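You operate a simulated robot arm through the tools that you are given. There is no shell and no other tool. Be economical: measure what you need, move in short steps, check, and stop when the job is done.

You run a simulated two-armed robot. Do the job below in one go: nothing can be reset, and whatever is moved stays where it is left.

Task
Take the teal capped tube and leave it on the black puck. Put the red block on the bench top by the spinner away on the top of the grey turntable. Take the yellow sleeve and put it on top of the white pack. Open the bottom cabinet drawer, put the small purple block on the top of the white table away on the lower shelf of the store cabinet and shut the drawer again. Stack the 26 blue pack from the top of the white table on top of the 27 blue pack. Open the right red hood. The order is free.

The check looks at the end state, three seconds after you hand in, the way a careful person would. Anything else that was tipped, shoved, dropped, spilled or broken makes it a failure.

Robot
Two 7-joint arms with two-finger parallel grippers on one trunk, on a base that drives. Base frame: it is fixed to the floor where the robot stands at the start and does not move with it; the origin is under the middle of the robot, x ahead of it, y to its left, z up. Lengths are in mm, angles in degrees, forces in N, time in s.
The left shoulder is at the start at [70, 133, 1176], the right one opposite. With the tool pointing down near the work surface each hand reaches from about 100 to 620 mm from the robot's upright axis, wherever it stands, measured 20 degrees to its own side. Places, roughly: black puck (5x5x3 cm) [800, -300, 800]; blue pack [3250, -2500, 750]; bottom cabinet drawer [-800, -5800, 200]; lower shelf of the store cabinet [-800, -5800, 300]; red block (4x4x4 cm) [900, -200, 800]; right red hood [400, 2800, 800]; small purple block (4x4x3 cm) [3000, -2800, 800]; teal capped tube (2x2x6 cm) [600, 0, 800]; top of the grey turntable [2700, 4100, 1300]; white pack [1000, -250, 750]; yellow sleeve (3x3x3 cm) [1200, -100, 800]. Payload 1.57 kg a hand.
The tool frame of a hand sits at the grasp point between the pads (the TCP): z along the fingers, y along the line on which they close. The tips reach 30 mm beyond it. The gripper opens to 80 mm. The fingers are 17 mm wide and 12 mm thick; the gripper's body (40 by 82 mm) begins 80 mm behind the TCP.
Orientation is that of the tool frame in the base frame, as a unit quaternion [x, y, z, w]. With the fingers straight down and closing along the base's y, the tool's x points along the base's -x, its y along +y and its z along -z.

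Tools
- The arms move only by the tool apply_moves. It takes "left_plan", "right_plan" or both (then of equal length, played together; a hand with none holds still); each is a list of rows, each a list of 3 entries, a list of its own where there are three numbers: the finger opening in mm, from 0 to 80, then the shift along the base's x, y, z in units of 200 mm (1.0 is 200 mm), then the turn, a rotation vector about the base's x, y, z in units of 120 degrees (1.0 is 120 degrees). In form: [[hand, [dx, dy, dz], [ax, ay, az]], ...]. A call has 1 to 20 rows; each row is the pose to reach, as a shift and turn from the pose commanded when the call began. A call with a number of a shift or a turn outside -1 to 1 is refused whole. Each row takes 0.2 s and may step no farther than 50 mm and 8.6 degrees from the row before; otherwise, or with a gripper value out of range, the whole call is refused. A pose out of reach is approached as far as the arm can. The call stops where the force on the tool passes 40 N (or 10 N more than at its start, if that is more) or the arm is blocked; 0.2 s more then pass. Each finger travels about 153 mm/s and halts on what it meets, pressing with about 27 N; the grip force reading is that of the motor and also rises with nothing between the fingers. The clock runs only during rows and for 0.2 s after the last one: add rows that repeat a pose to give the fingers time. The reply holds the time, the measured pose of the TCP, the force on the tool along the base axes, the opening and the grip force, in the units named above and with some noise, with the torque about the TCP (base axes, N m) and any sound that the robot's microphone picked up.
- Cameras (640 x 400 px; columns grow to the right, rows downward): "scene" is now at [133.1, -5, 1391.4]; the picture's right is [-0.07, -1.00, 0.00], its down [-0.69, 0.05, -0.73] and it looks along [0.72, -0.05, -0.69] (base axes); focal length 249 px, centre (320, 200). "left" rides on the left gripper at [72, 7, -122] in its tool frame; the picture's right is [-0.09, 1.00, 0.00], its down [-0.84, -0.08, -0.54] and it looks along [-0.54, -0.05, 0.84] (tool axes); focal length 238 px, centre (320, 200). "right" rides on the right gripper at [72, -7, -122] in its tool frame; the picture's right is [0.09, 1.00, 0.00], its down [-0.84, 0.08, -0.54] and it looks along [-0.54, 0.05, 0.84] (tool axes); focal length 238 px, centre (320, 200). There is no depth. A picture from a camera that has moved, and an enlarged one, comes with that camera's place and axes in the base frame and with its lens.
- grab_frame(camera): a new picture of that camera. No time passes.
- slide_trunk(by): slides the trunk up (or, below 0, down) by that many mm; the arms and the scene camera ride with it, the base frame stays. It gives what a move gives, with no picture.
- drive_base(legs): drives the robot by 1 to 6 legs, each [ahead, left, turn to the left] in mm, mm and degrees, along the robot's own axes; the way and the turn of a leg run together, so that a leg with both is an arc; at most 1500 mm and 180 degrees a leg. The arms and the cameras ride along, it lands a little off, and it stops where it bumps. It gives what a move gives.
- turn_head(pan, tilt): turns the head with the scene camera to pan (to the left, within 86 degrees either way) and tilt (down, from -29 to 69), counted from straight ahead of the robot. It gives what a move gives.
- inspect(camera, box): a new picture of the part [left, top, right, bottom] of that camera's present view, enlarged. No time passes.
- finish_job(): hands the job in; it is judged then, once.

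Go step by step. Nothing tells you exact positions but the pictures and the camera data: compare them with the known pose of the tool, close in by small moves and look again before you grip or let go. The budget is 196 turns and 172 pictures, counting those below and the enlarged ones. Unless the task says otherwise, let go and move clear before handing in.

The tools are called after "Emit:" as name(argument=value, ...) on one line, values as JSON. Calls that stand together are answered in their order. apply_moves: Moves the arms, as the interface text tells. Its arguments: {"type":"object","properties":{"left_plan":{"type":"array"},"right_plan":{"type":"array"}},"required":[]} The other tools are called the same way: slide_trunk (by) slides the trunk up or down; drive_base (legs) drives the base; turn_head (pan, tilt) turns the head that bears the scene camera; grab_frame (camera) takes a picture; inspect (camera, box) takes an enlarged picture of a part of a camera's view; finish_job () hands the job in.

At the start:

```text
time_s: 0.0
left_tcp_pos: [449.3, 124.7, 1109.8]
left_tool_rot: [0.0, 1.0, -0.001, 0.0]
left_force: [1.2, 0.3, -0.3]
left_moment: [-0.01, 0.01, -0.04]
left_opening: 79.8
left_gripper_force: 0.0
right_tcp_pos: [380.3, -317.7, 1030.8]
right_tool_rot: [0.0, 1.0, 0.0, 0.0]
right_force: [0.5, -0.1, 0.6]
right_moment: [0.02, 0.01, 0.03]
right_opening: 80.0
right_gripper_force: 0.1
trunk travel left (down, up): [-750.0, 190.0]
robot x, y, heading: [-3.8, 2.5, -0.0]
head pan, tilt: [-3.9, 43.5]
```

scene: 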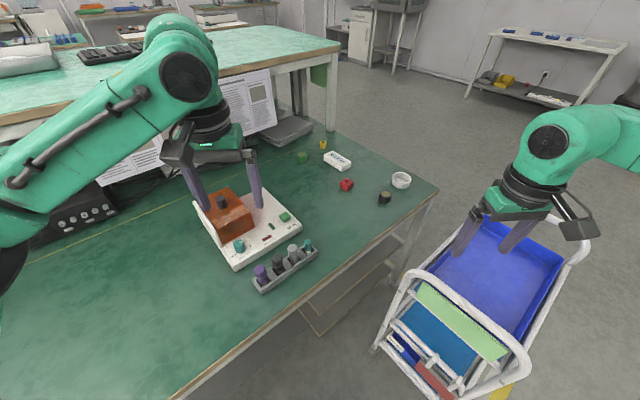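
right: 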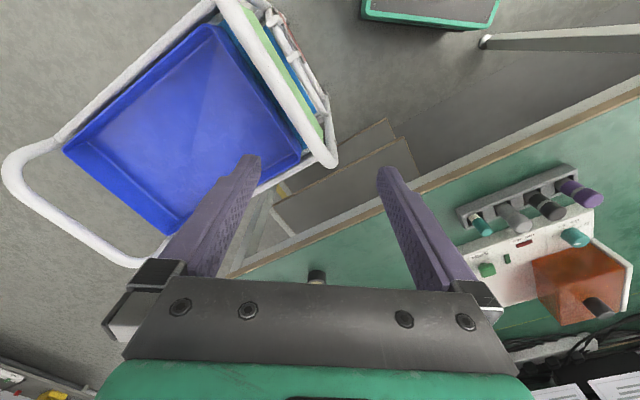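
left: 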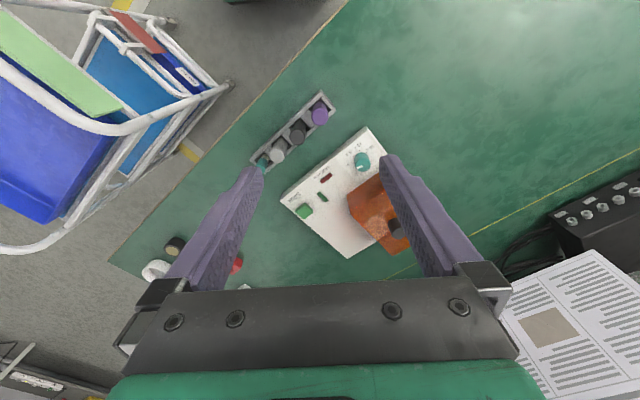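

I see the green bench with a spinner, a tube rack, a red block, black puck, white pack and yellow sleeve. I'll enlarge the relevant part first.

Emit:
inspect(camera="scene", box=[230, 120, 450, 300])

Emit:
inspect(camera="scene", box=[290, 130, 420, 212])

```text
2.22 times, centred on (340, 210) of scene
camera zoom: at [133.1, -5.0, 1391.4], right [-0.07, -1.0, 0.0], down [-0.69, 0.05, -0.73], along [0.72, -0.05, -0.69], focal length 554 px, centre (276, 178)
```

zoom: 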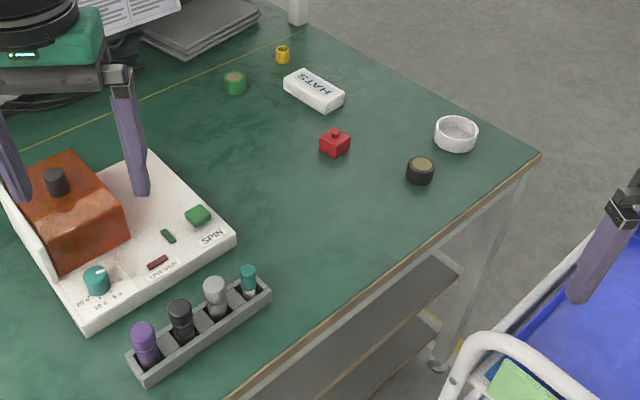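

```text
4.88 times, centred on (355, 171) of scene
camera zoom: at [133.1, -5.0, 1391.4], right [-0.07, -1.0, 0.0], down [-0.69, 0.05, -0.73], along [0.72, -0.05, -0.69], focal length 1216 px, centre (149, 342)
```

zoom: 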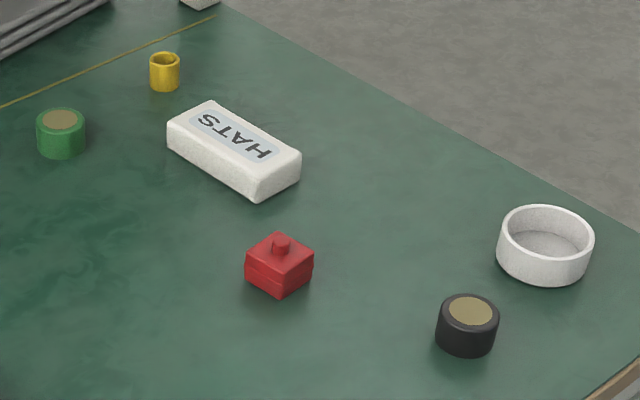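

The tube is in the rack near (567, 0, 800), and everything else on the bench lies near its right end. I'll bring the left hand over the tube and look from close up.

Emit:
apply_moves(left_plan=[[80, [0.09, -0.12, -0.15], [0, 0, 0]], [80, [0.18, -0.24, -0.3], [0, 0, 0]], [80, [0.27, -0.36, -0.4], [0, 0, 0]], [80, [0.36, -0.48, -0.45], [0, 0, 0]], [80, [0.45, -0.6, -0.5], [0, 0, 0]]])

Emit:
grab_frame(camera="left")

Emit:
grab_frame(camera="scene")

```text
time_s: 1.2
left_tcp_pos: [540.5, 2.8, 1010.6]
left_tool_rot: [0.0, 1.0, 0.001, 0.0]
left_force: [-0.7, -0.2, 0.4]
left_moment: [0.04, 0.03, 0.01]
left_opening: 79.9
left_gripper_force: 0.2
right_tcp_pos: [381.2, -318.2, 1029.4]
right_tool_rot: [0.0, 1.0, 0.001, 0.0]
right_force: [-0.3, -0.1, -0.3]
right_moment: [-0.01, 0.02, 0.05]
right_opening: 79.9
right_gripper_force: 0.0
trunk travel left (down, up): [-750.0, 190.0]
robot x, y, heading: [0.7, -2.2, -0.1]
head pan, tilt: [-3.9, 43.5]
```

```text
166 pictures are left
camera left: at [468.8, 8.1, 1132.9], right [0.09, 1.0, 0.0], down [0.84, -0.08, 0.54], along [0.54, -0.05, -0.84], focal length 238 px, centre (320, 200)
```

left: 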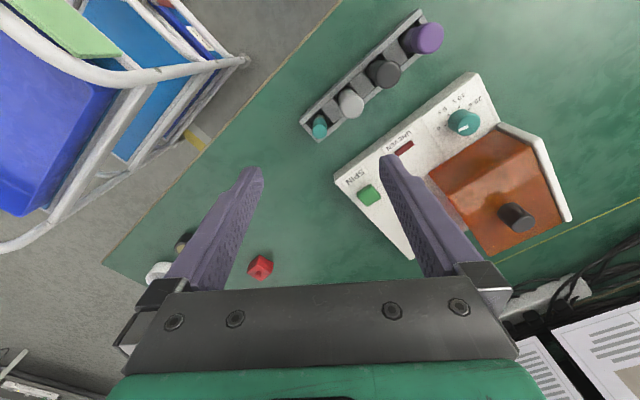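

```text
165 pictures are left
camera scene: at [133.8, -7.1, 1391.3], right [-0.07, -1.0, 0.0], down [-0.69, 0.05, -0.72], along [0.72, -0.05, -0.69], focal length 249 px, centre (320, 200)
```

scene: 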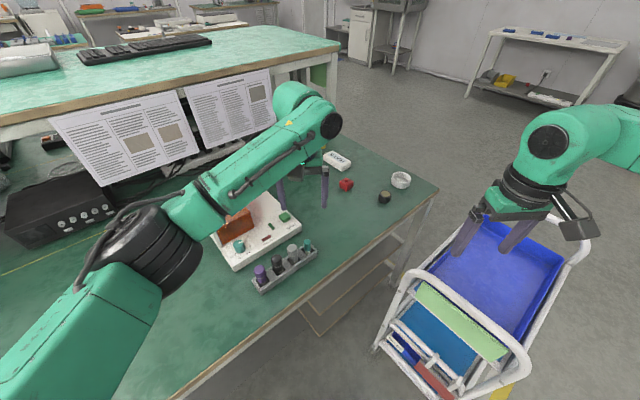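

Teal cap appears at about (557, -2, 800). I'll enlarge the rack to choose the grip direction.

Emit:
inspect(camera="left", box=[280, 0, 460, 150])

Emit:
inspect(camera="scene", box=[240, 220, 340, 300])

```text
2.67 times, centred on (370, 75) of left
camera zoom: at [468.8, 8.1, 1132.9], right [0.09, 1.0, 0.0], down [0.84, -0.08, 0.54], along [0.54, -0.05, -0.84], focal length 636 px, centre (187, 533)
```

zoom: 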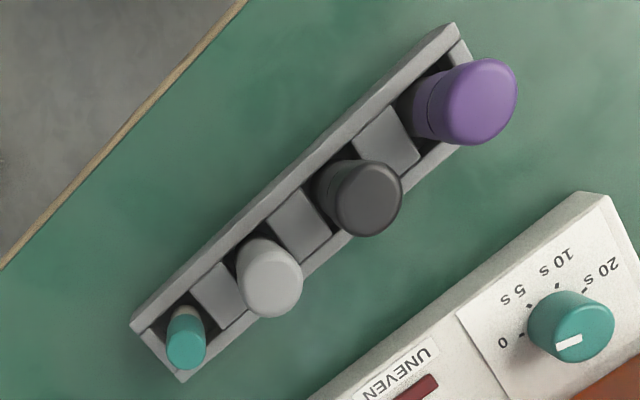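

```text
5.00 times, centred on (290, 260) of scene
camera zoom: at [133.8, -7.1, 1391.3], right [-0.07, -1.0, 0.0], down [-0.69, 0.05, -0.72], along [0.72, -0.05, -0.69], focal length 1246 px, centre (470, -100)
```

zoom: 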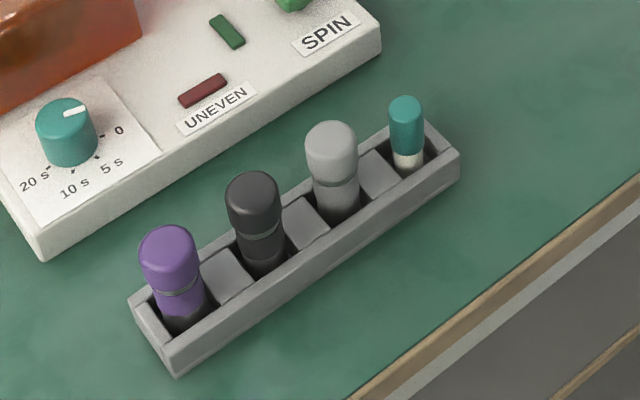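

The rack runs parallel to the bench edge; I'll close across it. I'll turn the left hand -54° and hover over the tube.

Emit:
apply_moves(left_plan=[[80, [0.014, -0.003, -0.08], [0, 0, -0.065]], [80, [0.028, -0.006, -0.16], [0, 0, -0.13]], [80, [0.042, -0.01, -0.24], [0, 0, -0.195]], [80, [0.056, -0.014, -0.32], [0, 0, -0.26]], [80, [0.07, -0.018, -0.4], [0, 0, -0.325]], [80, [0.084, -0.022, -0.48], [0, 0, -0.39]], [80, [0.0975, -0.025, -0.55], [0, 0, -0.45]], [80, [0.0975, -0.025, -0.55], [0, 0, -0.45]]])

Emit:
grab_frame(camera="left")

Emit:
inspect(camera="scene", box=[220, 180, 380, 300])

```text
time_s: 3.0
left_tcp_pos: [557.7, -1.4, 900.5]
left_tool_rot: [0.454, 0.891, 0.0, 0.0]
left_force: [0.1, -0.9, 0.0]
left_moment: [0.01, 0.01, -0.01]
left_opening: 79.9
left_gripper_force: 0.0
right_tcp_pos: [380.2, -317.7, 1030.3]
right_tool_rot: [0.0, 1.0, 0.001, 0.0]
right_force: [-0.4, 0.1, -0.7]
right_moment: [-0.03, -0.03, 0.0]
right_opening: 80.0
right_gripper_force: 0.0
trunk travel left (down, up): [-750.0, 190.0]
robot x, y, heading: [-2.3, 1.1, 0.3]
head pan, tilt: [-3.9, 43.5]
```

```text
162 pictures are left
camera left: at [522.1, 60.5, 1022.8], right [0.86, 0.51, 0.0], down [0.43, -0.72, 0.54], along [0.28, -0.47, -0.84], focal length 238 px, centre (320, 200)
```

left: 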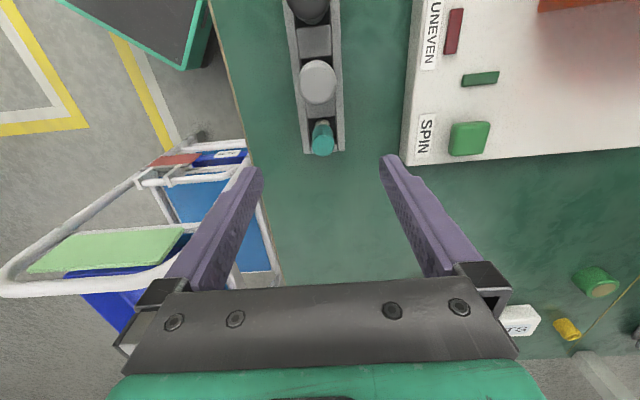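

```text
3.33 times, centred on (300, 240) of scene
camera zoom: at [133.0, -5.0, 1391.4], right [-0.07, -1.0, 0.0], down [-0.69, 0.05, -0.73], along [0.72, -0.05, -0.69], focal length 831 px, centre (387, 67)
```

zoom: 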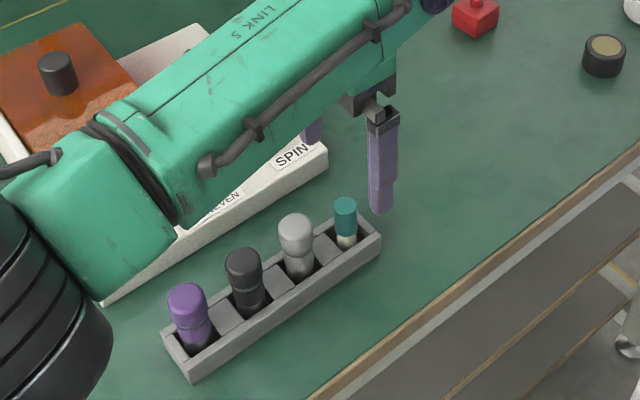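

The cap looks to be at about (561, -1), with its top near 815–820. I'll go lower and check the alignment.

Emit:
apply_moves(left_plan=[[80, [0.016, 0.0, -0.1], [0, 0, 0]], [80, [0.016, 0.0, -0.25], [0, 0, 0]], [80, [0.016, 0.0, -0.25], [0, 0, 0]]])

Emit:
grab_frame(camera="left")

Emit:
inspect(camera="scene", box=[260, 200, 360, 280])

```text
time_s: 3.8
left_tcp_pos: [561.9, -1.0, 850.5]
left_tool_rot: [0.454, 0.891, 0.0, 0.0]
left_force: [-0.2, 0.5, -0.3]
left_moment: [0.02, 0.01, 0.01]
left_opening: 80.1
left_gripper_force: 0.1
right_tcp_pos: [380.4, -316.6, 1029.7]
right_tool_rot: [0.0, 1.0, 0.0, 0.0]
right_force: [-0.1, 0.4, -0.1]
right_moment: [0.02, 0.0, -0.01]
right_opening: 79.9
right_gripper_force: 0.0
trunk travel left (down, up): [-750.0, 190.0]
robot x, y, heading: [-2.4, -0.1, 0.1]
head pan, tilt: [-3.9, 43.5]
```

```text
160 pictures are left
camera left: at [525.0, 60.9, 972.8], right [0.86, 0.51, 0.0], down [0.43, -0.72, 0.54], along [0.28, -0.47, -0.84], focal length 238 px, centre (320, 200)
```

left: 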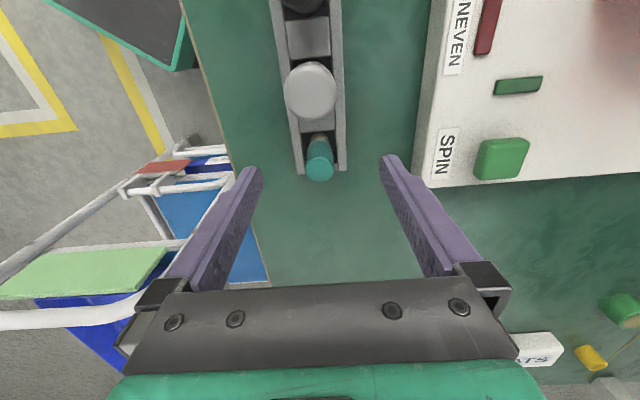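

```text
5.00 times, centred on (310, 240) of scene
camera zoom: at [132.9, -4.8, 1391.4], right [-0.07, -1.0, 0.0], down [-0.69, 0.05, -0.73], along [0.72, -0.05, -0.69], focal length 1246 px, centre (370, 0)
```

zoom: 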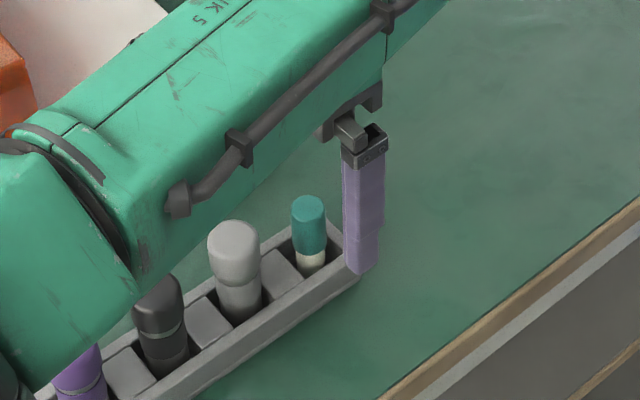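

By triangulation the cap top is at about (559, 0, 833), so the rim is well below. I'll descend to TCP z≈833 and close.

Emit:
apply_moves(left_plan=[[80, [-0.015, 0.004, -0.05], [0, 0, 0]], [80, [-0.015, 0.004, -0.09], [0, 0, 0]], [80, [-0.015, 0.004, -0.09], [0, 0, 0]]])

Emit:
inspect(camera="scene", box=[260, 200, 360, 280])

Emit:
inspect(camera="left", box=[220, 50, 420, 250])

```text
time_s: 4.6
left_tcp_pos: [558.7, -1.1, 831.8]
left_tool_rot: [0.455, 0.891, 0.001, 0.0]
left_force: [-0.2, -0.7, 0.0]
left_moment: [-0.02, 0.0, -0.04]
left_opening: 80.2
left_gripper_force: 0.1
right_tcp_pos: [380.9, -317.2, 1031.3]
right_tool_rot: [0.0, 1.0, -0.001, 0.001]
right_force: [-0.5, -0.3, 0.6]
right_moment: [0.0, -0.03, 0.0]
right_opening: 79.9
right_gripper_force: 0.1
trunk travel left (down, up): [-750.0, 190.0]
robot x, y, heading: [0.6, -1.7, 0.2]
head pan, tilt: [-3.9, 43.5]
```

```text
5.00 times, centred on (310, 240) of scene
camera zoom: at [133.1, -5.0, 1391.4], right [-0.07, -1.0, 0.0], down [-0.69, 0.05, -0.73], along [0.72, -0.05, -0.69], focal length 1246 px, centre (370, 0)
```

zoom: 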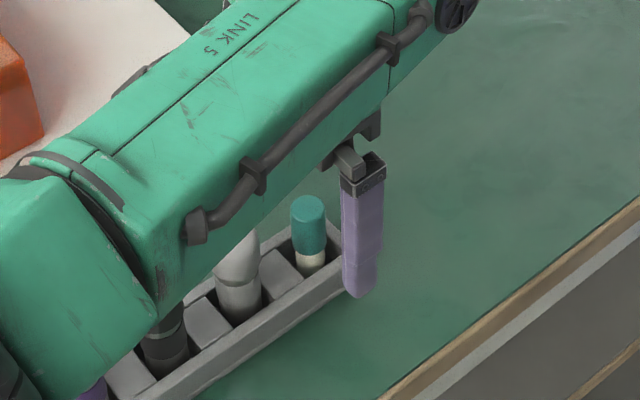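

```text
2.00 times, centred on (320, 150) of left
camera zoom: at [522.2, 61.7, 954.8], right [0.86, 0.51, 0.0], down [0.43, -0.72, 0.54], along [0.28, -0.47, -0.84], focal length 477 px, centre (320, 300)
```

zoom: 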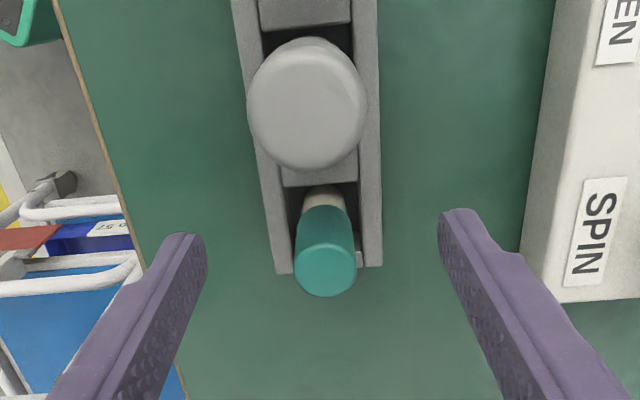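

The cap sits between the fingers at TCP height. I'll close on it.

Emit:
apply_moves(left_plan=[[30, [0, 0, 0], [0, 0, 0]], [10, [0, 0, 0], [0, 0, 0]], [10, [0, 0, 0], [0, 0, 0]], [10, [0, 0, 0], [0, 0, 0]]])

Emit:
inspect(camera="left", box=[220, 50, 420, 250])

```text
time_s: 5.6
left_tcp_pos: [559.4, 1.1, 833.4]
left_tool_rot: [0.454, 0.891, 0.0, 0.0]
left_force: [0.3, -0.6, 0.7]
left_moment: [-0.01, -0.02, -0.01]
left_opening: 17.9
left_gripper_force: 26.9
right_tcp_pos: [381.1, -318.2, 1031.6]
right_tool_rot: [0.0, 1.0, 0.001, 0.0]
right_force: [1.0, -0.7, -0.8]
right_moment: [0.01, -0.01, -0.02]
right_opening: 80.3
right_gripper_force: 0.1
trunk travel left (down, up): [-750.0, 190.0]
robot x, y, heading: [-2.4, 0.2, -0.1]
head pan, tilt: [-3.9, 43.5]
```

```text
2.00 times, centred on (320, 150) of left
camera zoom: at [522.2, 61.5, 954.9], right [0.86, 0.51, 0.0], down [0.43, -0.72, 0.54], along [0.28, -0.47, -0.84], focal length 477 px, centre (320, 300)
```

zoom: 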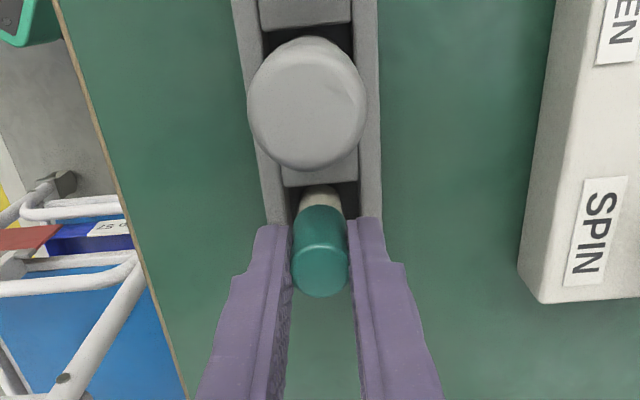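

Gripped (17.9 mm). I'll lift it straight up.

Emit:
apply_moves(left_plan=[[10, [0, 0, 0.12], [0, 0, 0]], [10, [0, 0, 0.3], [0, 0, 0]], [10, [0, 0, 0.5], [0, 0, 0]], [10, [0, 0, 0.7], [0, 0, 0]], [10, [0, 0, 0.85], [0, 0, 0]]])

Emit:
grab_frame(camera="left")

Emit:
turn_head(pan=-60, tilt=40)

Emit:
grab_frame(camera="scene")

```text
time_s: 6.8
left_tcp_pos: [559.3, 0.2, 1004.4]
left_tool_rot: [0.454, 0.891, -0.001, 0.0]
left_force: [-1.2, -0.3, 0.2]
left_moment: [-0.02, 0.0, -0.01]
left_opening: 17.5
left_gripper_force: 26.8
right_tcp_pos: [380.1, -318.6, 1030.4]
right_tool_rot: [0.001, 1.0, 0.0, 0.001]
right_force: [-0.6, 0.3, -0.2]
right_moment: [-0.01, 0.04, 0.02]
right_opening: 80.3
right_gripper_force: 0.0
trunk travel left (down, up): [-750.0, 190.0]
robot x, y, heading: [-2.0, 1.2, -0.2]
head pan, tilt: [-3.9, 43.5]
```

```text
155 pictures are left
camera left: at [521.9, 61.6, 1126.1], right [0.86, 0.51, 0.0], down [0.43, -0.72, 0.54], along [0.28, -0.47, -0.84], focal length 238 px, centre (320, 200)
```

left: 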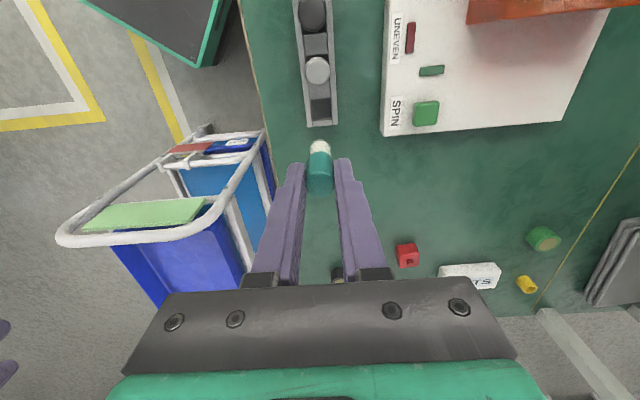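

```text
time_s: 8.1
left_tcp_pos: [559.2, 0.4, 1002.5]
left_tool_rot: [0.454, 0.891, 0.0, 0.0]
left_force: [0.3, 0.2, -0.2]
left_moment: [0.01, 0.0, -0.01]
left_opening: 17.7
left_gripper_force: 26.8
right_tcp_pos: [379.7, -318.1, 1030.6]
right_tool_rot: [0.0, 1.0, 0.0, 0.0]
right_force: [-0.4, 0.8, -0.6]
right_moment: [0.01, -0.02, 0.01]
right_opening: 80.2
right_gripper_force: 0.1
trunk travel left (down, up): [-750.0, 190.0]
robot x, y, heading: [0.1, -1.2, -0.2]
head pan, tilt: [-60.0, 40.0]
```

```text
154 pictures are left
camera scene: at [93.5, -73.1, 1396.5], right [-0.87, -0.5, 0.0], down [-0.32, 0.56, -0.77], along [0.38, -0.66, -0.64], focal length 249 px, centre (320, 200)
```

scene: 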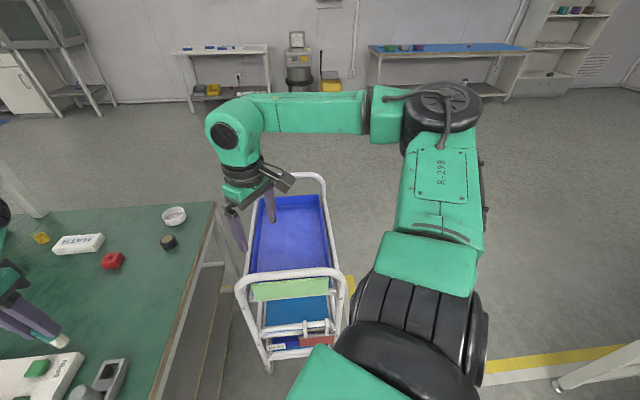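

The tube is out of the rack and held upright. The cart stands beside the front edge, so I'll drive around it to the bench's right end; first I pull the left arm in and look right.

Emit:
apply_moves(left_plan=[[10, [-0.16, 0.12, 0.05], [0, 0, 0]], [10, [-0.32, 0.24, 0.1], [0, 0, 0]], [10, [-0.48, 0.36, 0.15], [0, 0, 0]], [10, [-0.64, 0.48, 0.2], [0, 0, 0]], [10, [-0.75, 0.6, 0.25], [0, 0, 0]]])

Emit:
turn_head(pan=-86, tilt=35)

Emit:
grab_frame(camera="scene")

Emit:
turn_head(pan=-40, tilt=15)

Emit:
grab_frame(camera="scene")

```text
time_s: 9.2
left_tcp_pos: [407.3, 121.5, 1053.0]
left_tool_rot: [0.454, 0.891, 0.0, 0.0]
left_force: [0.5, 0.5, 0.2]
left_moment: [-0.01, -0.02, -0.02]
left_opening: 18.0
left_gripper_force: 27.2
right_tcp_pos: [379.0, -317.6, 1032.6]
right_tool_rot: [-0.001, 1.0, 0.0, 0.001]
right_force: [-0.5, 0.5, 0.4]
right_moment: [-0.05, 0.01, -0.02]
right_opening: 80.0
right_gripper_force: 0.0
trunk travel left (down, up): [-750.0, 190.0]
robot x, y, heading: [-1.3, 4.9, -0.2]
head pan, tilt: [-60.0, 40.0]
```

```text
time_s: 10.2
left_tcp_pos: [408.6, 119.1, 1052.2]
left_tool_rot: [0.454, 0.891, 0.0, -0.001]
left_force: [0.4, 0.1, -0.5]
left_moment: [-0.01, -0.03, -0.04]
left_opening: 18.4
left_gripper_force: 26.7
right_tcp_pos: [380.6, -316.4, 1030.1]
right_tool_rot: [-0.001, 1.0, 0.0, 0.0]
right_force: [0.3, -0.6, -0.8]
right_moment: [0.0, 0.02, 0.01]
right_opening: 80.3
right_gripper_force: 0.1
trunk travel left (down, up): [-750.0, 190.0]
robot x, y, heading: [-0.3, 2.5, -0.0]
head pan, tilt: [-85.9, 35.0]
```

```text
153 pictures are left
camera scene: at [57.4, -87.4, 1404.0], right [-1.0, -0.07, 0.0], down [-0.04, 0.57, -0.82], along [0.06, -0.82, -0.57], focal length 249 px, centre (320, 200)
```

scene: 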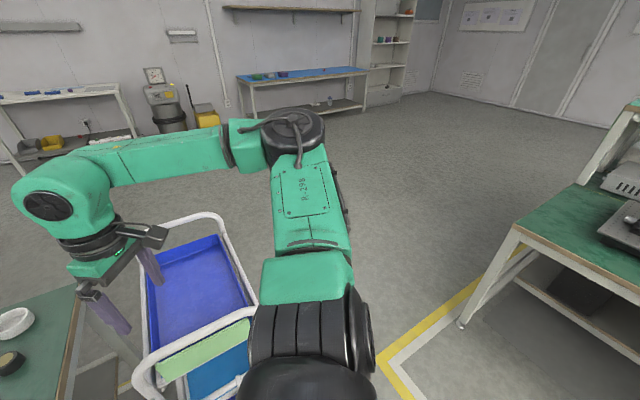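

```text
time_s: 11.3
left_tcp_pos: [408.0, 119.5, 1053.0]
left_tool_rot: [0.454, 0.891, -0.001, 0.0]
left_force: [0.8, -0.4, -1.3]
left_moment: [0.02, -0.01, 0.0]
left_opening: 18.6
left_gripper_force: 27.2
right_tcp_pos: [380.4, -317.0, 1029.6]
right_tool_rot: [0.0, 1.0, 0.0, 0.0]
right_force: [-0.4, -1.0, -0.1]
right_moment: [-0.02, -0.02, 0.01]
right_opening: 80.2
right_gripper_force: 0.0
trunk travel left (down, up): [-750.0, 190.0]
robot x, y, heading: [2.3, -0.7, -0.2]
head pan, tilt: [-40.0, 15.0]
```

```text
152 pictures are left
camera scene: at [122.3, -59.6, 1436.0], right [-0.64, -0.77, 0.0], down [-0.2, 0.17, -0.97], along [0.74, -0.62, -0.26], focal length 249 px, centre (320, 200)
```

scene: 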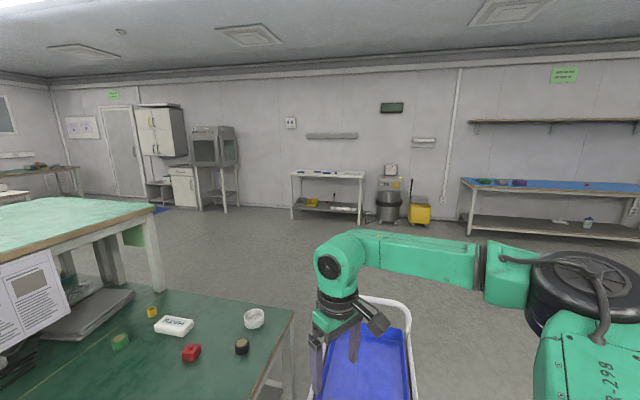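

The aisle is clear. I'll drive back from the bench, along past the cart, around the corner, and turn to face the bench's right end.

Emit:
drive_base(legs=[[-347, -254, 0], [443, -605, 0], [443, -605, 0], [893, 654, 0], [0, 0, 126]])

Emit:
turn_head(pan=0, tilt=50)

Emit:
grab_frame(camera="scene")

```text
time_s: 31.7
left_tcp_pos: [1111.5, -557.9, 1052.8]
left_tool_rot: [-0.576, 0.818, 0.0, -0.001]
left_force: [-0.4, 0.5, -1.0]
left_moment: [0.03, 0.02, -0.01]
left_opening: 18.7
left_gripper_force: 27.1
right_tcp_pos: [1489.2, -335.4, 1031.4]
right_tool_rot: [0.884, -0.467, 0.0, 0.0]
right_force: [0.0, 0.1, 0.0]
right_moment: [-0.02, -0.03, 0.01]
right_opening: 80.1
right_gripper_force: 0.1
trunk travel left (down, up): [-750.0, 190.0]
robot x, y, heading: [1438.8, -827.4, 124.6]
head pan, tilt: [-40.0, 15.0]
```

```text
time_s: 32.8
left_tcp_pos: [1111.9, -558.8, 1052.6]
left_tool_rot: [-0.576, 0.818, 0.0, 0.0]
left_force: [-0.5, 0.0, -0.5]
left_moment: [-0.02, 0.0, 0.0]
left_opening: 18.5
left_gripper_force: 26.7
right_tcp_pos: [1489.1, -335.1, 1031.0]
right_tool_rot: [0.884, -0.467, 0.001, 0.0]
right_force: [-0.7, -0.1, -0.3]
right_moment: [-0.01, 0.0, 0.01]
right_opening: 80.2
right_gripper_force: 0.2
trunk travel left (down, up): [-750.0, 190.0]
robot x, y, heading: [1441.2, -828.1, 124.5]
head pan, tilt: [0.0, 50.0]
```

```text
151 pictures are left
camera scene: at [1370.6, -722.9, 1382.4], right [0.83, 0.56, 0.0], down [0.43, -0.63, -0.64], along [-0.36, 0.53, -0.77], focal length 249 px, centre (320, 200)
```

scene: 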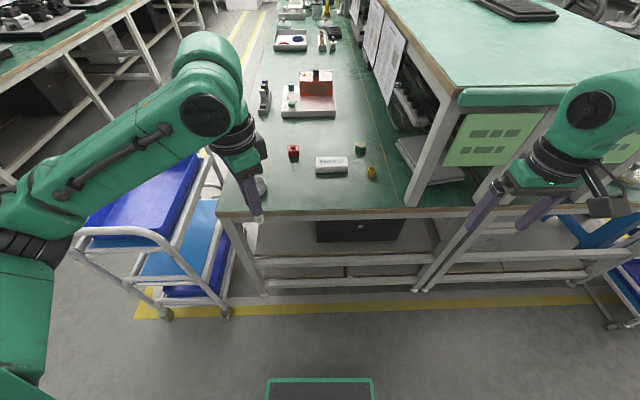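

I'm facing the bench end; the sleeve checks out at (1167, -105). A tall shelf post is on the right, so I'll tuck the right arm in before moving forward.

Emit:
apply_moves(right_plan=[[80, [-0.014, -0.19, 0.1], [0, 0, 0]], [80, [-0.028, -0.38, 0.2], [0, 0, 0]], [80, [-0.042, -0.57, 0.3], [0, 0, 0]], [80, [-0.056, -0.76, 0.4], [0, 0, 0]], [80, [-0.07, -0.96, 0.5], [0, 0, 0]]])

Emit:
turn_head(pan=-50, tilt=40)

Emit:
grab_frame(camera="scene")

```text
time_s: 34.0
left_tcp_pos: [1112.0, -561.0, 1053.0]
left_tool_rot: [-0.576, 0.818, 0.0, 0.001]
left_force: [-0.4, 0.0, 0.0]
left_moment: [-0.02, 0.03, -0.01]
left_opening: 18.5
left_gripper_force: 27.0
right_tcp_pos: [1475.3, -530.2, 1130.6]
right_tool_rot: [0.884, -0.467, 0.0, -0.001]
right_force: [-0.1, -0.2, 0.1]
right_moment: [0.04, -0.01, 0.02]
right_opening: 80.0
right_gripper_force: 0.2
trunk travel left (down, up): [-750.0, 190.0]
robot x, y, heading: [1442.5, -827.3, 124.1]
head pan, tilt: [0.0, 50.0]
```

```text
time_s: 35.2
left_tcp_pos: [1111.4, -558.9, 1052.6]
left_tool_rot: [-0.576, 0.818, 0.0, -0.001]
left_force: [0.1, -0.4, -1.0]
left_moment: [0.01, 0.02, -0.05]
left_opening: 18.2
left_gripper_force: 27.0
right_tcp_pos: [1475.8, -528.3, 1130.4]
right_tool_rot: [0.884, -0.467, 0.0, 0.0]
right_force: [0.1, 0.3, -0.6]
right_moment: [-0.02, 0.02, 0.02]
right_opening: 79.8
right_gripper_force: 0.0
trunk travel left (down, up): [-750.0, 190.0]
robot x, y, heading: [1440.6, -827.8, 124.4]
head pan, tilt: [-50.0, 40.0]
```

```text
150 pictures are left
camera scene: at [1436.7, -705.0, 1396.5], right [0.96, -0.27, 0.0], down [-0.17, -0.62, -0.77], along [0.21, 0.74, -0.64], focal length 249 px, centre (320, 200)
```

scene: 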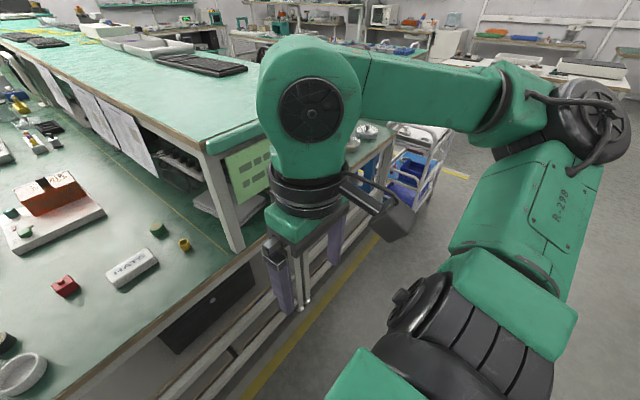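

Right arm stays outside the shelf if I stop about 340 mm from the edge. Driving 280 forward.

Emit:
drive_base(legs=[[280, -10, 1.8]])

Emit:
turn_head(pan=10, tilt=45)

Emit:
grab_frame(camera="scene")

Emit:
grab_frame(camera="left")

```text
time_s: 37.1
left_tcp_pos: [950.9, -334.0, 1053.1]
left_tool_rot: [-0.588, 0.809, 0.0, 0.0]
left_force: [0.1, -0.9, -0.4]
left_moment: [-0.02, 0.03, 0.0]
left_opening: 18.2
left_gripper_force: 27.2
right_tcp_pos: [1314.5, -293.5, 1131.4]
right_tool_rot: [0.891, -0.454, 0.0, 0.0]
right_force: [0.6, -0.1, 0.8]
right_moment: [-0.02, -0.01, -0.01]
right_opening: 80.1
right_gripper_force: 0.1
trunk travel left (down, up): [-750.0, 190.0]
robot x, y, heading: [1287.5, -591.8, 126.2]
head pan, tilt: [-50.0, 40.0]
```

```text
time_s: 38.4
left_tcp_pos: [950.5, -332.5, 1052.7]
left_tool_rot: [-0.588, 0.809, 0.001, 0.0]
left_force: [0.1, -0.5, -0.1]
left_moment: [0.0, -0.04, 0.01]
left_opening: 18.8
left_gripper_force: 27.2
right_tcp_pos: [1312.0, -293.0, 1131.2]
right_tool_rot: [0.891, -0.454, -0.001, -0.001]
right_force: [0.6, -0.5, 0.2]
right_moment: [0.0, -0.01, 0.03]
right_opening: 79.9
right_gripper_force: 0.1
trunk travel left (down, up): [-750.0, 190.0]
robot x, y, heading: [1291.5, -590.8, 126.1]
head pan, tilt: [10.0, 45.0]
```

```text
149 pictures are left
camera scene: at [1200.3, -495.5, 1389.2], right [0.69, 0.72, 0.0], down [0.51, -0.49, -0.71], along [-0.51, 0.49, -0.71], focal length 249 px, centre (320, 200)
```

scene: 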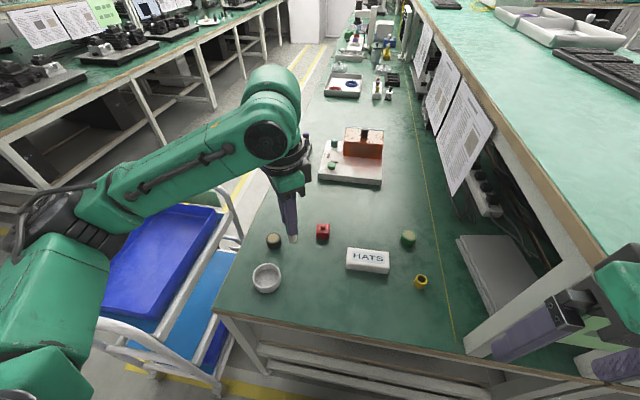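

```text
148 pictures are left
camera left: at [921.2, -400.1, 1175.3], right [-0.92, 0.39, 0.0], down [0.33, 0.77, 0.54], along [0.21, 0.5, -0.84], focal length 238 px, centre (320, 200)
```

left: 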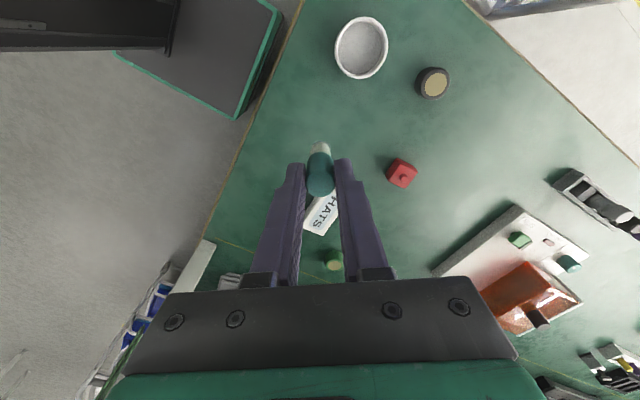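

The puck's top centre comes out near (782, -286, 782–800). I'll bring the tube over it at a safe height.

Emit:
apply_moves(left_plan=[[10, [-0.165, 0.046, -0.1], [0, 0, 0]], [10, [-0.33, 0.092, -0.2], [0, 0, 0]], [10, [-0.495, 0.138, -0.3], [0, 0, 0]], [10, [-0.66, 0.184, -0.4], [0, 0, 0]], [10, [-0.825, 0.23, -0.55], [0, 0, 0]], [10, [-0.825, 0.23, -0.7], [0, 0, 0]], [10, [-0.825, 0.23, -0.7], [0, 0, 0]]])

Emit:
grab_frame(camera="left")

Emit:
inspect(camera="scene", box=[230, 180, 330, 280])

```text
time_s: 40.0
left_tcp_pos: [784.6, -286.5, 913.3]
left_tool_rot: [-0.588, 0.809, 0.0, 0.0]
left_force: [-0.3, 0.5, -0.4]
left_moment: [0.06, 0.0, -0.04]
left_opening: 18.4
left_gripper_force: 27.1
right_tcp_pos: [1313.1, -292.2, 1130.6]
right_tool_rot: [0.891, -0.454, 0.0, 0.0]
right_force: [0.3, -0.2, -0.4]
right_moment: [0.02, 0.0, -0.02]
right_opening: 79.9
right_gripper_force: 0.0
trunk travel left (down, up): [-750.0, 190.0]
robot x, y, heading: [1289.1, -591.1, 126.2]
head pan, tilt: [10.0, 45.0]
```

```text
147 pictures are left
camera left: at [756.3, -354.2, 1035.7], right [-0.92, 0.39, 0.0], down [0.33, 0.77, 0.54], along [0.21, 0.5, -0.84], focal length 238 px, centre (320, 200)
```

left: 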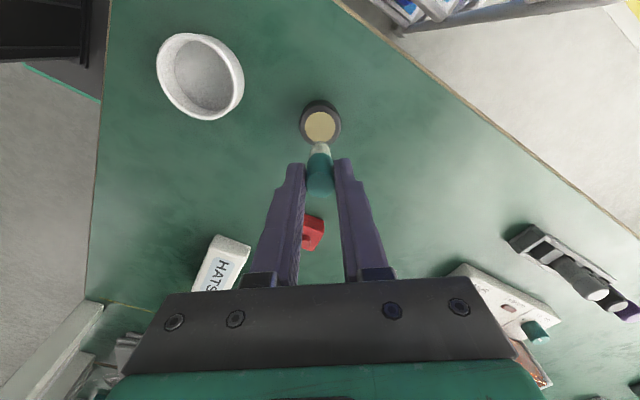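

```text
4.00 times, centred on (280, 230) of scene
camera zoom: at [1200.5, -496.0, 1389.3], right [0.69, 0.72, 0.0], down [0.51, -0.49, -0.71], along [-0.51, 0.49, -0.71], focal length 997 px, centre (480, 80)
```

zoom: 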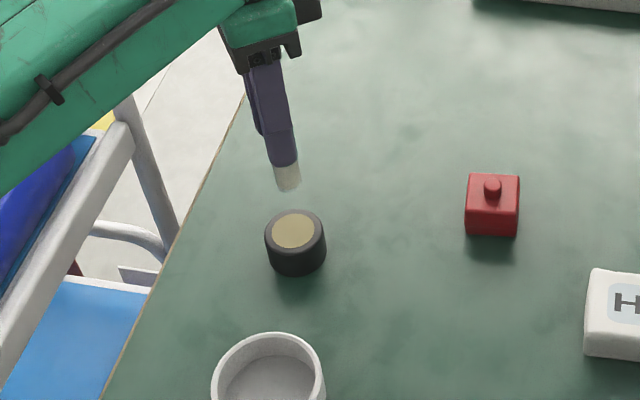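

The puck top is at (783, -288, 785); tube is aligned. I'll lower in steps, first to TCP 863.

Emit:
apply_moves(left_plan=[[10, [0, -0.003, -0.13], [0, 0, 0]], [10, [0, -0.003, -0.25], [0, 0, 0]], [10, [0, -0.003, -0.25], [0, 0, 0]]])

Emit:
inspect(camera="left", box=[220, 50, 420, 250])

Emit:
inspect(camera="scene", box=[240, 190, 310, 260])

```text
time_s: 40.8
left_tcp_pos: [785.7, -288.4, 863.7]
left_tool_rot: [-0.588, 0.809, 0.001, -0.001]
left_force: [-1.2, -0.1, -0.3]
left_moment: [0.02, 0.0, -0.05]
left_opening: 18.6
left_gripper_force: 26.7
right_tcp_pos: [1313.7, -292.0, 1131.0]
right_tool_rot: [0.891, -0.454, 0.0, 0.0]
right_force: [-0.8, 0.0, -0.7]
right_moment: [-0.01, 0.0, -0.02]
right_opening: 80.0
right_gripper_force: 0.0
trunk travel left (down, up): [-750.0, 190.0]
robot x, y, heading: [1288.9, -595.9, 126.2]
head pan, tilt: [10.0, 45.0]
```

```text
2.00 times, centred on (320, 150) of left
camera zoom: at [757.0, -355.1, 985.8], right [-0.92, 0.4, 0.0], down [0.33, 0.77, 0.54], along [0.21, 0.5, -0.84], focal length 477 px, centre (320, 300)
```

zoom: 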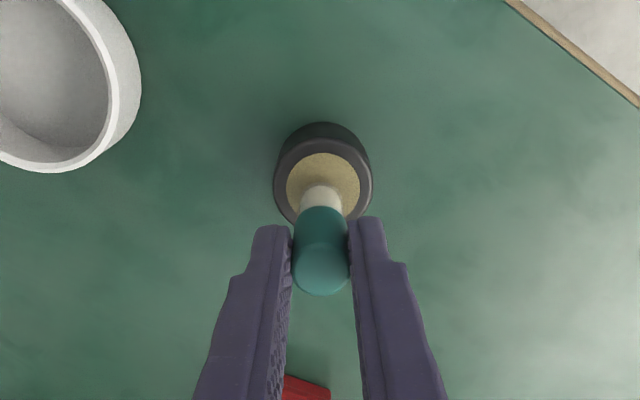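

```text
5.71 times, centred on (275, 225) of scene
camera zoom: at [1200.5, -495.9, 1389.3], right [0.69, 0.72, 0.0], down [0.51, -0.49, -0.71], along [-0.51, 0.49, -0.71], focal length 1424 px, centre (577, 57)
```

zoom: 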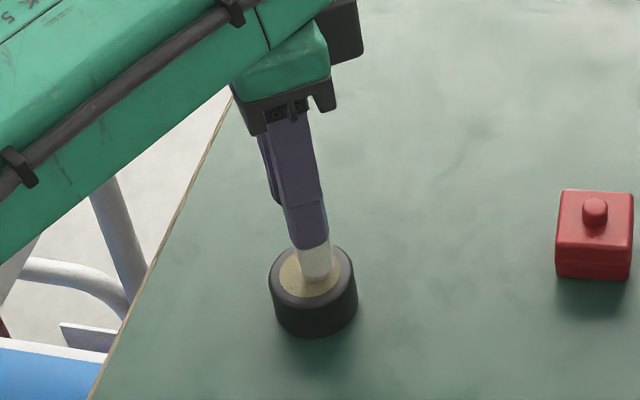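

About 15 mm above the puck now. Lowering to just above contact.

Emit:
apply_moves(left_plan=[[10, [0, 0, -0.04], [0, 0, 0]], [10, [0, 0, -0.07], [0, 0, 0]], [10, [0, 0, -0.085], [0, 0, 0]]])

Emit:
inspect(camera="left", box=[260, 80, 380, 200])

Emit:
inspect(camera="scene", box=[250, 210, 300, 250])

```text
time_s: 41.6
left_tcp_pos: [785.4, -288.3, 846.6]
left_tool_rot: [-0.587, 0.809, 0.002, 0.0]
left_force: [-5.1, 4.2, 16.1]
left_moment: [0.24, 0.28, 0.0]
left_opening: 18.6
left_gripper_force: 27.3
right_tcp_pos: [1313.3, -293.9, 1131.0]
right_tool_rot: [0.891, -0.454, -0.001, -0.001]
right_force: [0.3, 0.5, -0.2]
right_moment: [0.01, -0.02, -0.01]
right_opening: 80.1
right_gripper_force: 0.1
trunk travel left (down, up): [-750.0, 190.0]
robot x, y, heading: [1288.5, -590.0, 126.0]
head pan, tilt: [10.0, 45.0]
```

```text
3.33 times, centred on (320, 140) of left
camera zoom: at [757.5, -355.5, 970.2], right [-0.92, 0.39, 0.0], down [0.33, 0.77, 0.54], along [0.21, 0.5, -0.84], focal length 794 px, centre (320, 400)
```

zoom: 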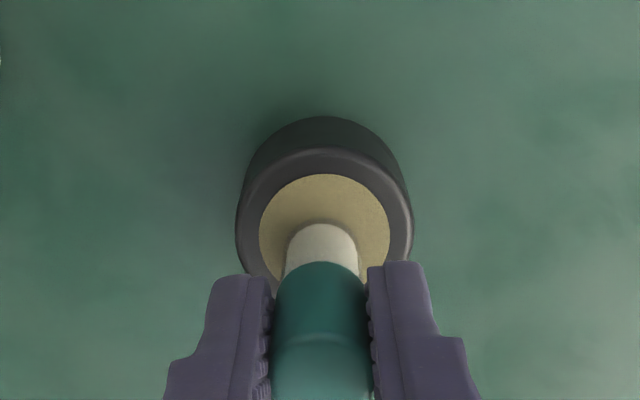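

```text
10.00 times, centred on (275, 230) of scene
camera zoom: at [1202.4, -497.0, 1389.6], right [0.69, 0.72, 0.0], down [0.51, -0.49, -0.71], along [-0.51, 0.49, -0.71], focal length 2492 px, centre (770, -100)
```

zoom: 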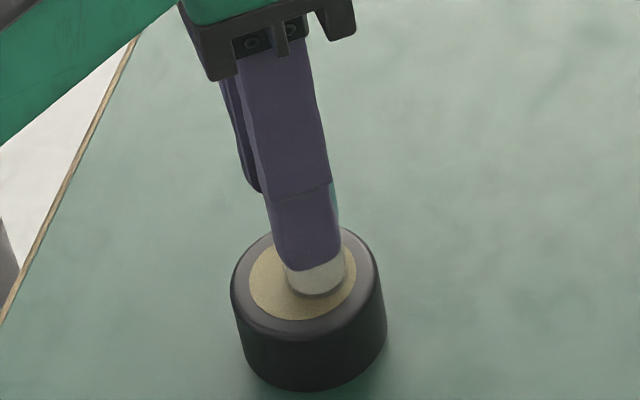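

Contact made, but the tube sits roughly 8 mm off-centre toward +y. I'll lift a little, shift it and set it down again.

Emit:
apply_moves(left_plan=[[10, [0, 0, 0.04], [0, 0, 0]], [10, [-0.012, -0.037, 0.04], [0, 0, 0]], [10, [-0.012, -0.037, 0.04], [0, 0, 0]], [10, [-0.012, -0.037, 0.012], [0, 0, 0]], [10, [-0.012, -0.037, 0.007], [0, 0, 0]]])

Emit:
inspect(camera="left", box=[260, 80, 380, 200])

Emit:
inspect(camera="scene", box=[250, 210, 300, 250])

```text
time_s: 42.8
left_tcp_pos: [781.6, -294.0, 848.3]
left_tool_rot: [-0.588, 0.809, 0.001, 0.0]
left_force: [-0.9, -1.0, 5.5]
left_moment: [0.02, 0.05, 0.03]
left_opening: 18.5
left_gripper_force: 26.7
right_tcp_pos: [1314.9, -292.4, 1131.1]
right_tool_rot: [0.891, -0.454, 0.0, 0.001]
right_force: [1.0, 0.0, -0.7]
right_moment: [0.01, 0.01, -0.01]
right_opening: 79.9
right_gripper_force: 0.0
trunk travel left (down, up): [-750.0, 190.0]
robot x, y, heading: [1284.7, -592.5, 126.0]
head pan, tilt: [10.0, 45.0]
```

```text
3.33 times, centred on (320, 140) of left
camera zoom: at [754.1, -362.5, 970.4], right [-0.92, 0.39, 0.0], down [0.33, 0.77, 0.54], along [0.21, 0.5, -0.84], focal length 794 px, centre (320, 400)
```

zoom: 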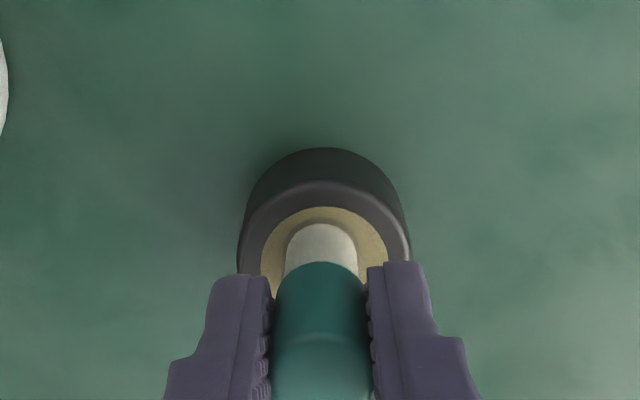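

```text
10.00 times, centred on (275, 230) of scene
camera zoom: at [1201.2, -496.5, 1389.5], right [0.69, 0.72, 0.0], down [0.51, -0.49, -0.71], along [-0.51, 0.49, -0.71], focal length 2492 px, centre (770, -100)
```

zoom: 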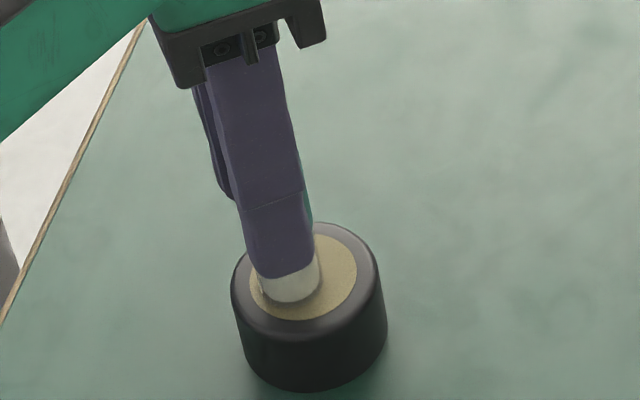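

Well centred with 5 N contact. Release and rise.

Emit:
apply_moves(left_plan=[[22, [0, 0, 0], [0, 0, 0]], [40, [0, 0, 0], [0, 0, 0]], [60, [0, 0, 0], [0, 0, 0]], [60, [0, 0, 0.1], [0, 0, 0]], [60, [0, 0, 0.3], [0, 0, 0]], [60, [0, 0, 0.5], [0, 0, 0]], [60, [0, 0, 0.7], [0, 0, 0]]])

Emit:
grab_frame(camera="scene")

Emit:
grab_frame(camera="left")

```text
time_s: 44.4
left_tcp_pos: [782.4, -296.7, 986.0]
left_tool_rot: [-0.588, 0.809, -0.001, 0.0]
left_force: [0.1, -0.8, -0.4]
left_moment: [0.02, 0.0, -0.03]
left_opening: 60.1
left_gripper_force: 0.1
right_tcp_pos: [1312.6, -291.7, 1129.2]
right_tool_rot: [0.891, -0.455, 0.0, 0.0]
right_force: [0.8, 0.0, -0.1]
right_moment: [0.01, -0.01, -0.01]
right_opening: 80.0
right_gripper_force: 0.1
trunk travel left (down, up): [-750.0, 190.0]
robot x, y, heading: [1292.2, -590.2, 126.0]
head pan, tilt: [10.0, 45.0]
```

```text
139 pictures are left
camera scene: at [1200.8, -496.3, 1389.3], right [0.69, 0.72, 0.0], down [0.51, -0.49, -0.71], along [-0.51, 0.49, -0.71], focal length 249 px, centre (320, 200)
```

scene: 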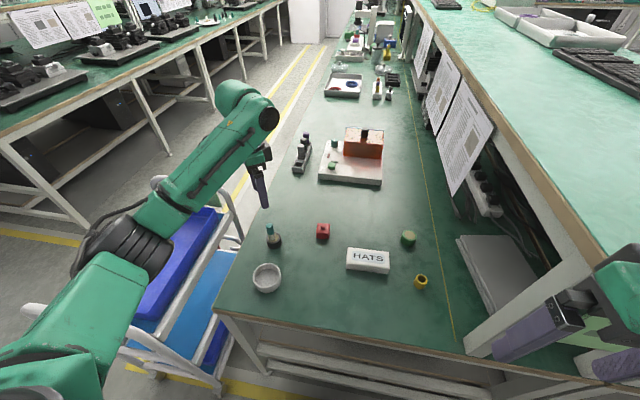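

```text
138 pictures are left
camera left: at [753.0, -363.0, 1109.2], right [-0.92, 0.4, 0.0], down [0.33, 0.77, 0.54], along [0.21, 0.5, -0.84], focal length 238 px, centre (320, 200)
```

left: 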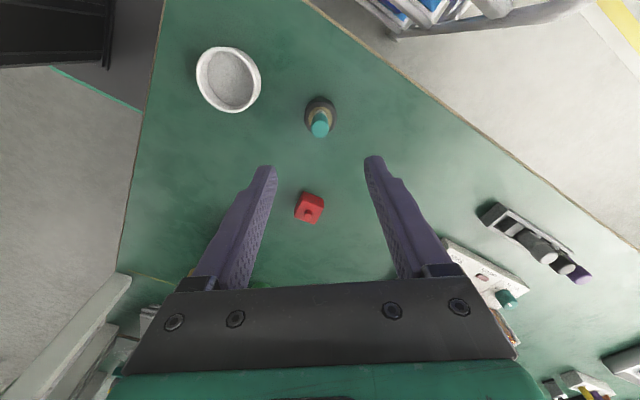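

The tube stands on the puck. Now the sleeve: shift the base 90 mm to the right and bring the left hand over.

Emit:
drive_base(legs=[[0, -90, 0]])

Emit:
apply_moves(left_plan=[[60, [0.22, 0.08, 0], [0, 0, 0]], [60, [0.44, 0.16, 0], [0, 0, 0]], [60, [0.66, 0.24, 0], [0, 0, 0]], [60, [0.88, 0.32, 0], [0, 0, 0]]])

Emit:
apply_moves(left_plan=[[60, [0.2, 0.1, 0], [0, 0, 0]], [60, [0.4, 0.2, -0.03], [0, 0, 0]], [60, [0.55, 0.25, -0.1], [0, 0, 0]]])

Emit:
grab_frame(camera="left")

Emit:
grab_frame(camera="scene")

```text
time_s: 45.5
left_tcp_pos: [851.2, -243.7, 986.0]
left_tool_rot: [-0.588, 0.809, -0.001, 0.001]
left_force: [0.3, 0.6, -0.5]
left_moment: [-0.02, 0.0, 0.03]
left_opening: 59.9
left_gripper_force: 0.0
right_tcp_pos: [1383.7, -239.9, 1130.6]
right_tool_rot: [0.891, -0.453, 0.0, -0.001]
right_force: [-0.5, -0.3, -0.3]
right_moment: [0.01, -0.02, -0.02]
right_opening: 79.8
right_gripper_force: 0.0
trunk travel left (down, up): [-750.0, 190.0]
robot x, y, heading: [1358.3, -538.2, 126.1]
head pan, tilt: [10.0, 45.0]
```

```text
time_s: 46.5
left_tcp_pos: [1031.0, -178.8, 985.5]
left_tool_rot: [-0.589, 0.808, 0.0, -0.001]
left_force: [0.7, 0.2, -0.5]
left_moment: [-0.01, 0.0, 0.03]
left_opening: 59.8
left_gripper_force: 0.1
right_tcp_pos: [1385.2, -238.4, 1130.6]
right_tool_rot: [0.892, -0.453, -0.001, 0.001]
right_force: [-0.3, -0.2, -0.2]
right_moment: [0.01, 0.01, 0.01]
right_opening: 79.9
right_gripper_force: 0.1
trunk travel left (down, up): [-750.0, 190.0]
robot x, y, heading: [1363.1, -541.2, 126.1]
head pan, tilt: [10.0, 45.0]
```

```text
time_s: 47.3
left_tcp_pos: [1139.5, -129.1, 964.7]
left_tool_rot: [-0.588, 0.809, 0.0, 0.0]
left_force: [-0.4, 0.0, -0.8]
left_moment: [0.03, 0.01, 0.0]
left_opening: 59.8
left_gripper_force: 0.1
right_tcp_pos: [1384.7, -239.4, 1131.2]
right_tool_rot: [0.892, -0.453, 0.0, 0.0]
right_force: [-0.7, -0.2, -0.1]
right_moment: [0.0, 0.04, 0.02]
right_opening: 80.2
right_gripper_force: 0.1
trunk travel left (down, up): [-750.0, 190.0]
robot x, y, heading: [1360.4, -538.1, 125.9]
head pan, tilt: [10.0, 45.0]
```

```text
137 pictures are left
camera left: at [1111.8, -196.3, 1087.6], right [-0.92, 0.39, 0.0], down [0.33, 0.77, 0.54], along [0.21, 0.5, -0.84], focal length 238 px, centre (320, 200)
```

left: 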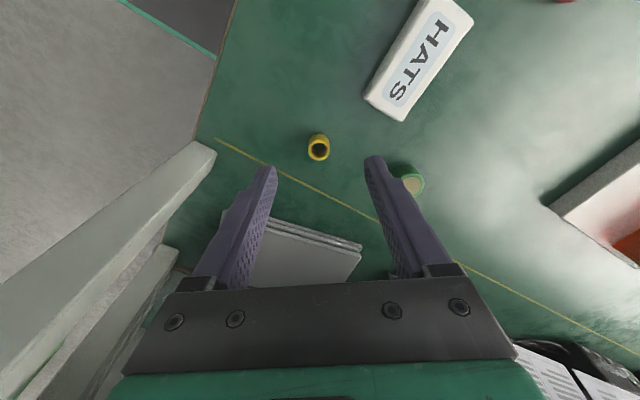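

```text
136 pictures are left
camera scene: at [1273.4, -442.9, 1389.3], right [0.69, 0.72, 0.0], down [0.51, -0.49, -0.71], along [-0.51, 0.49, -0.71], focal length 249 px, centre (320, 200)
```

scene: 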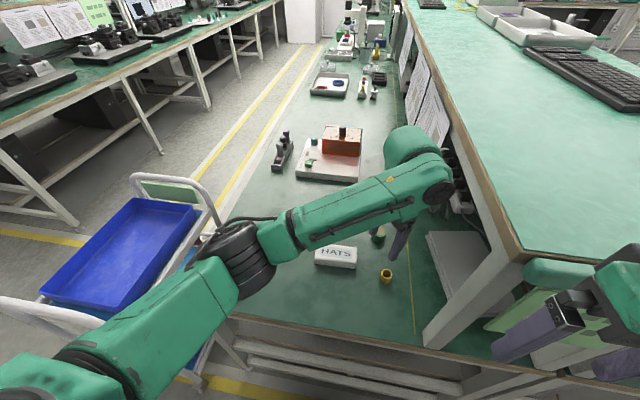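

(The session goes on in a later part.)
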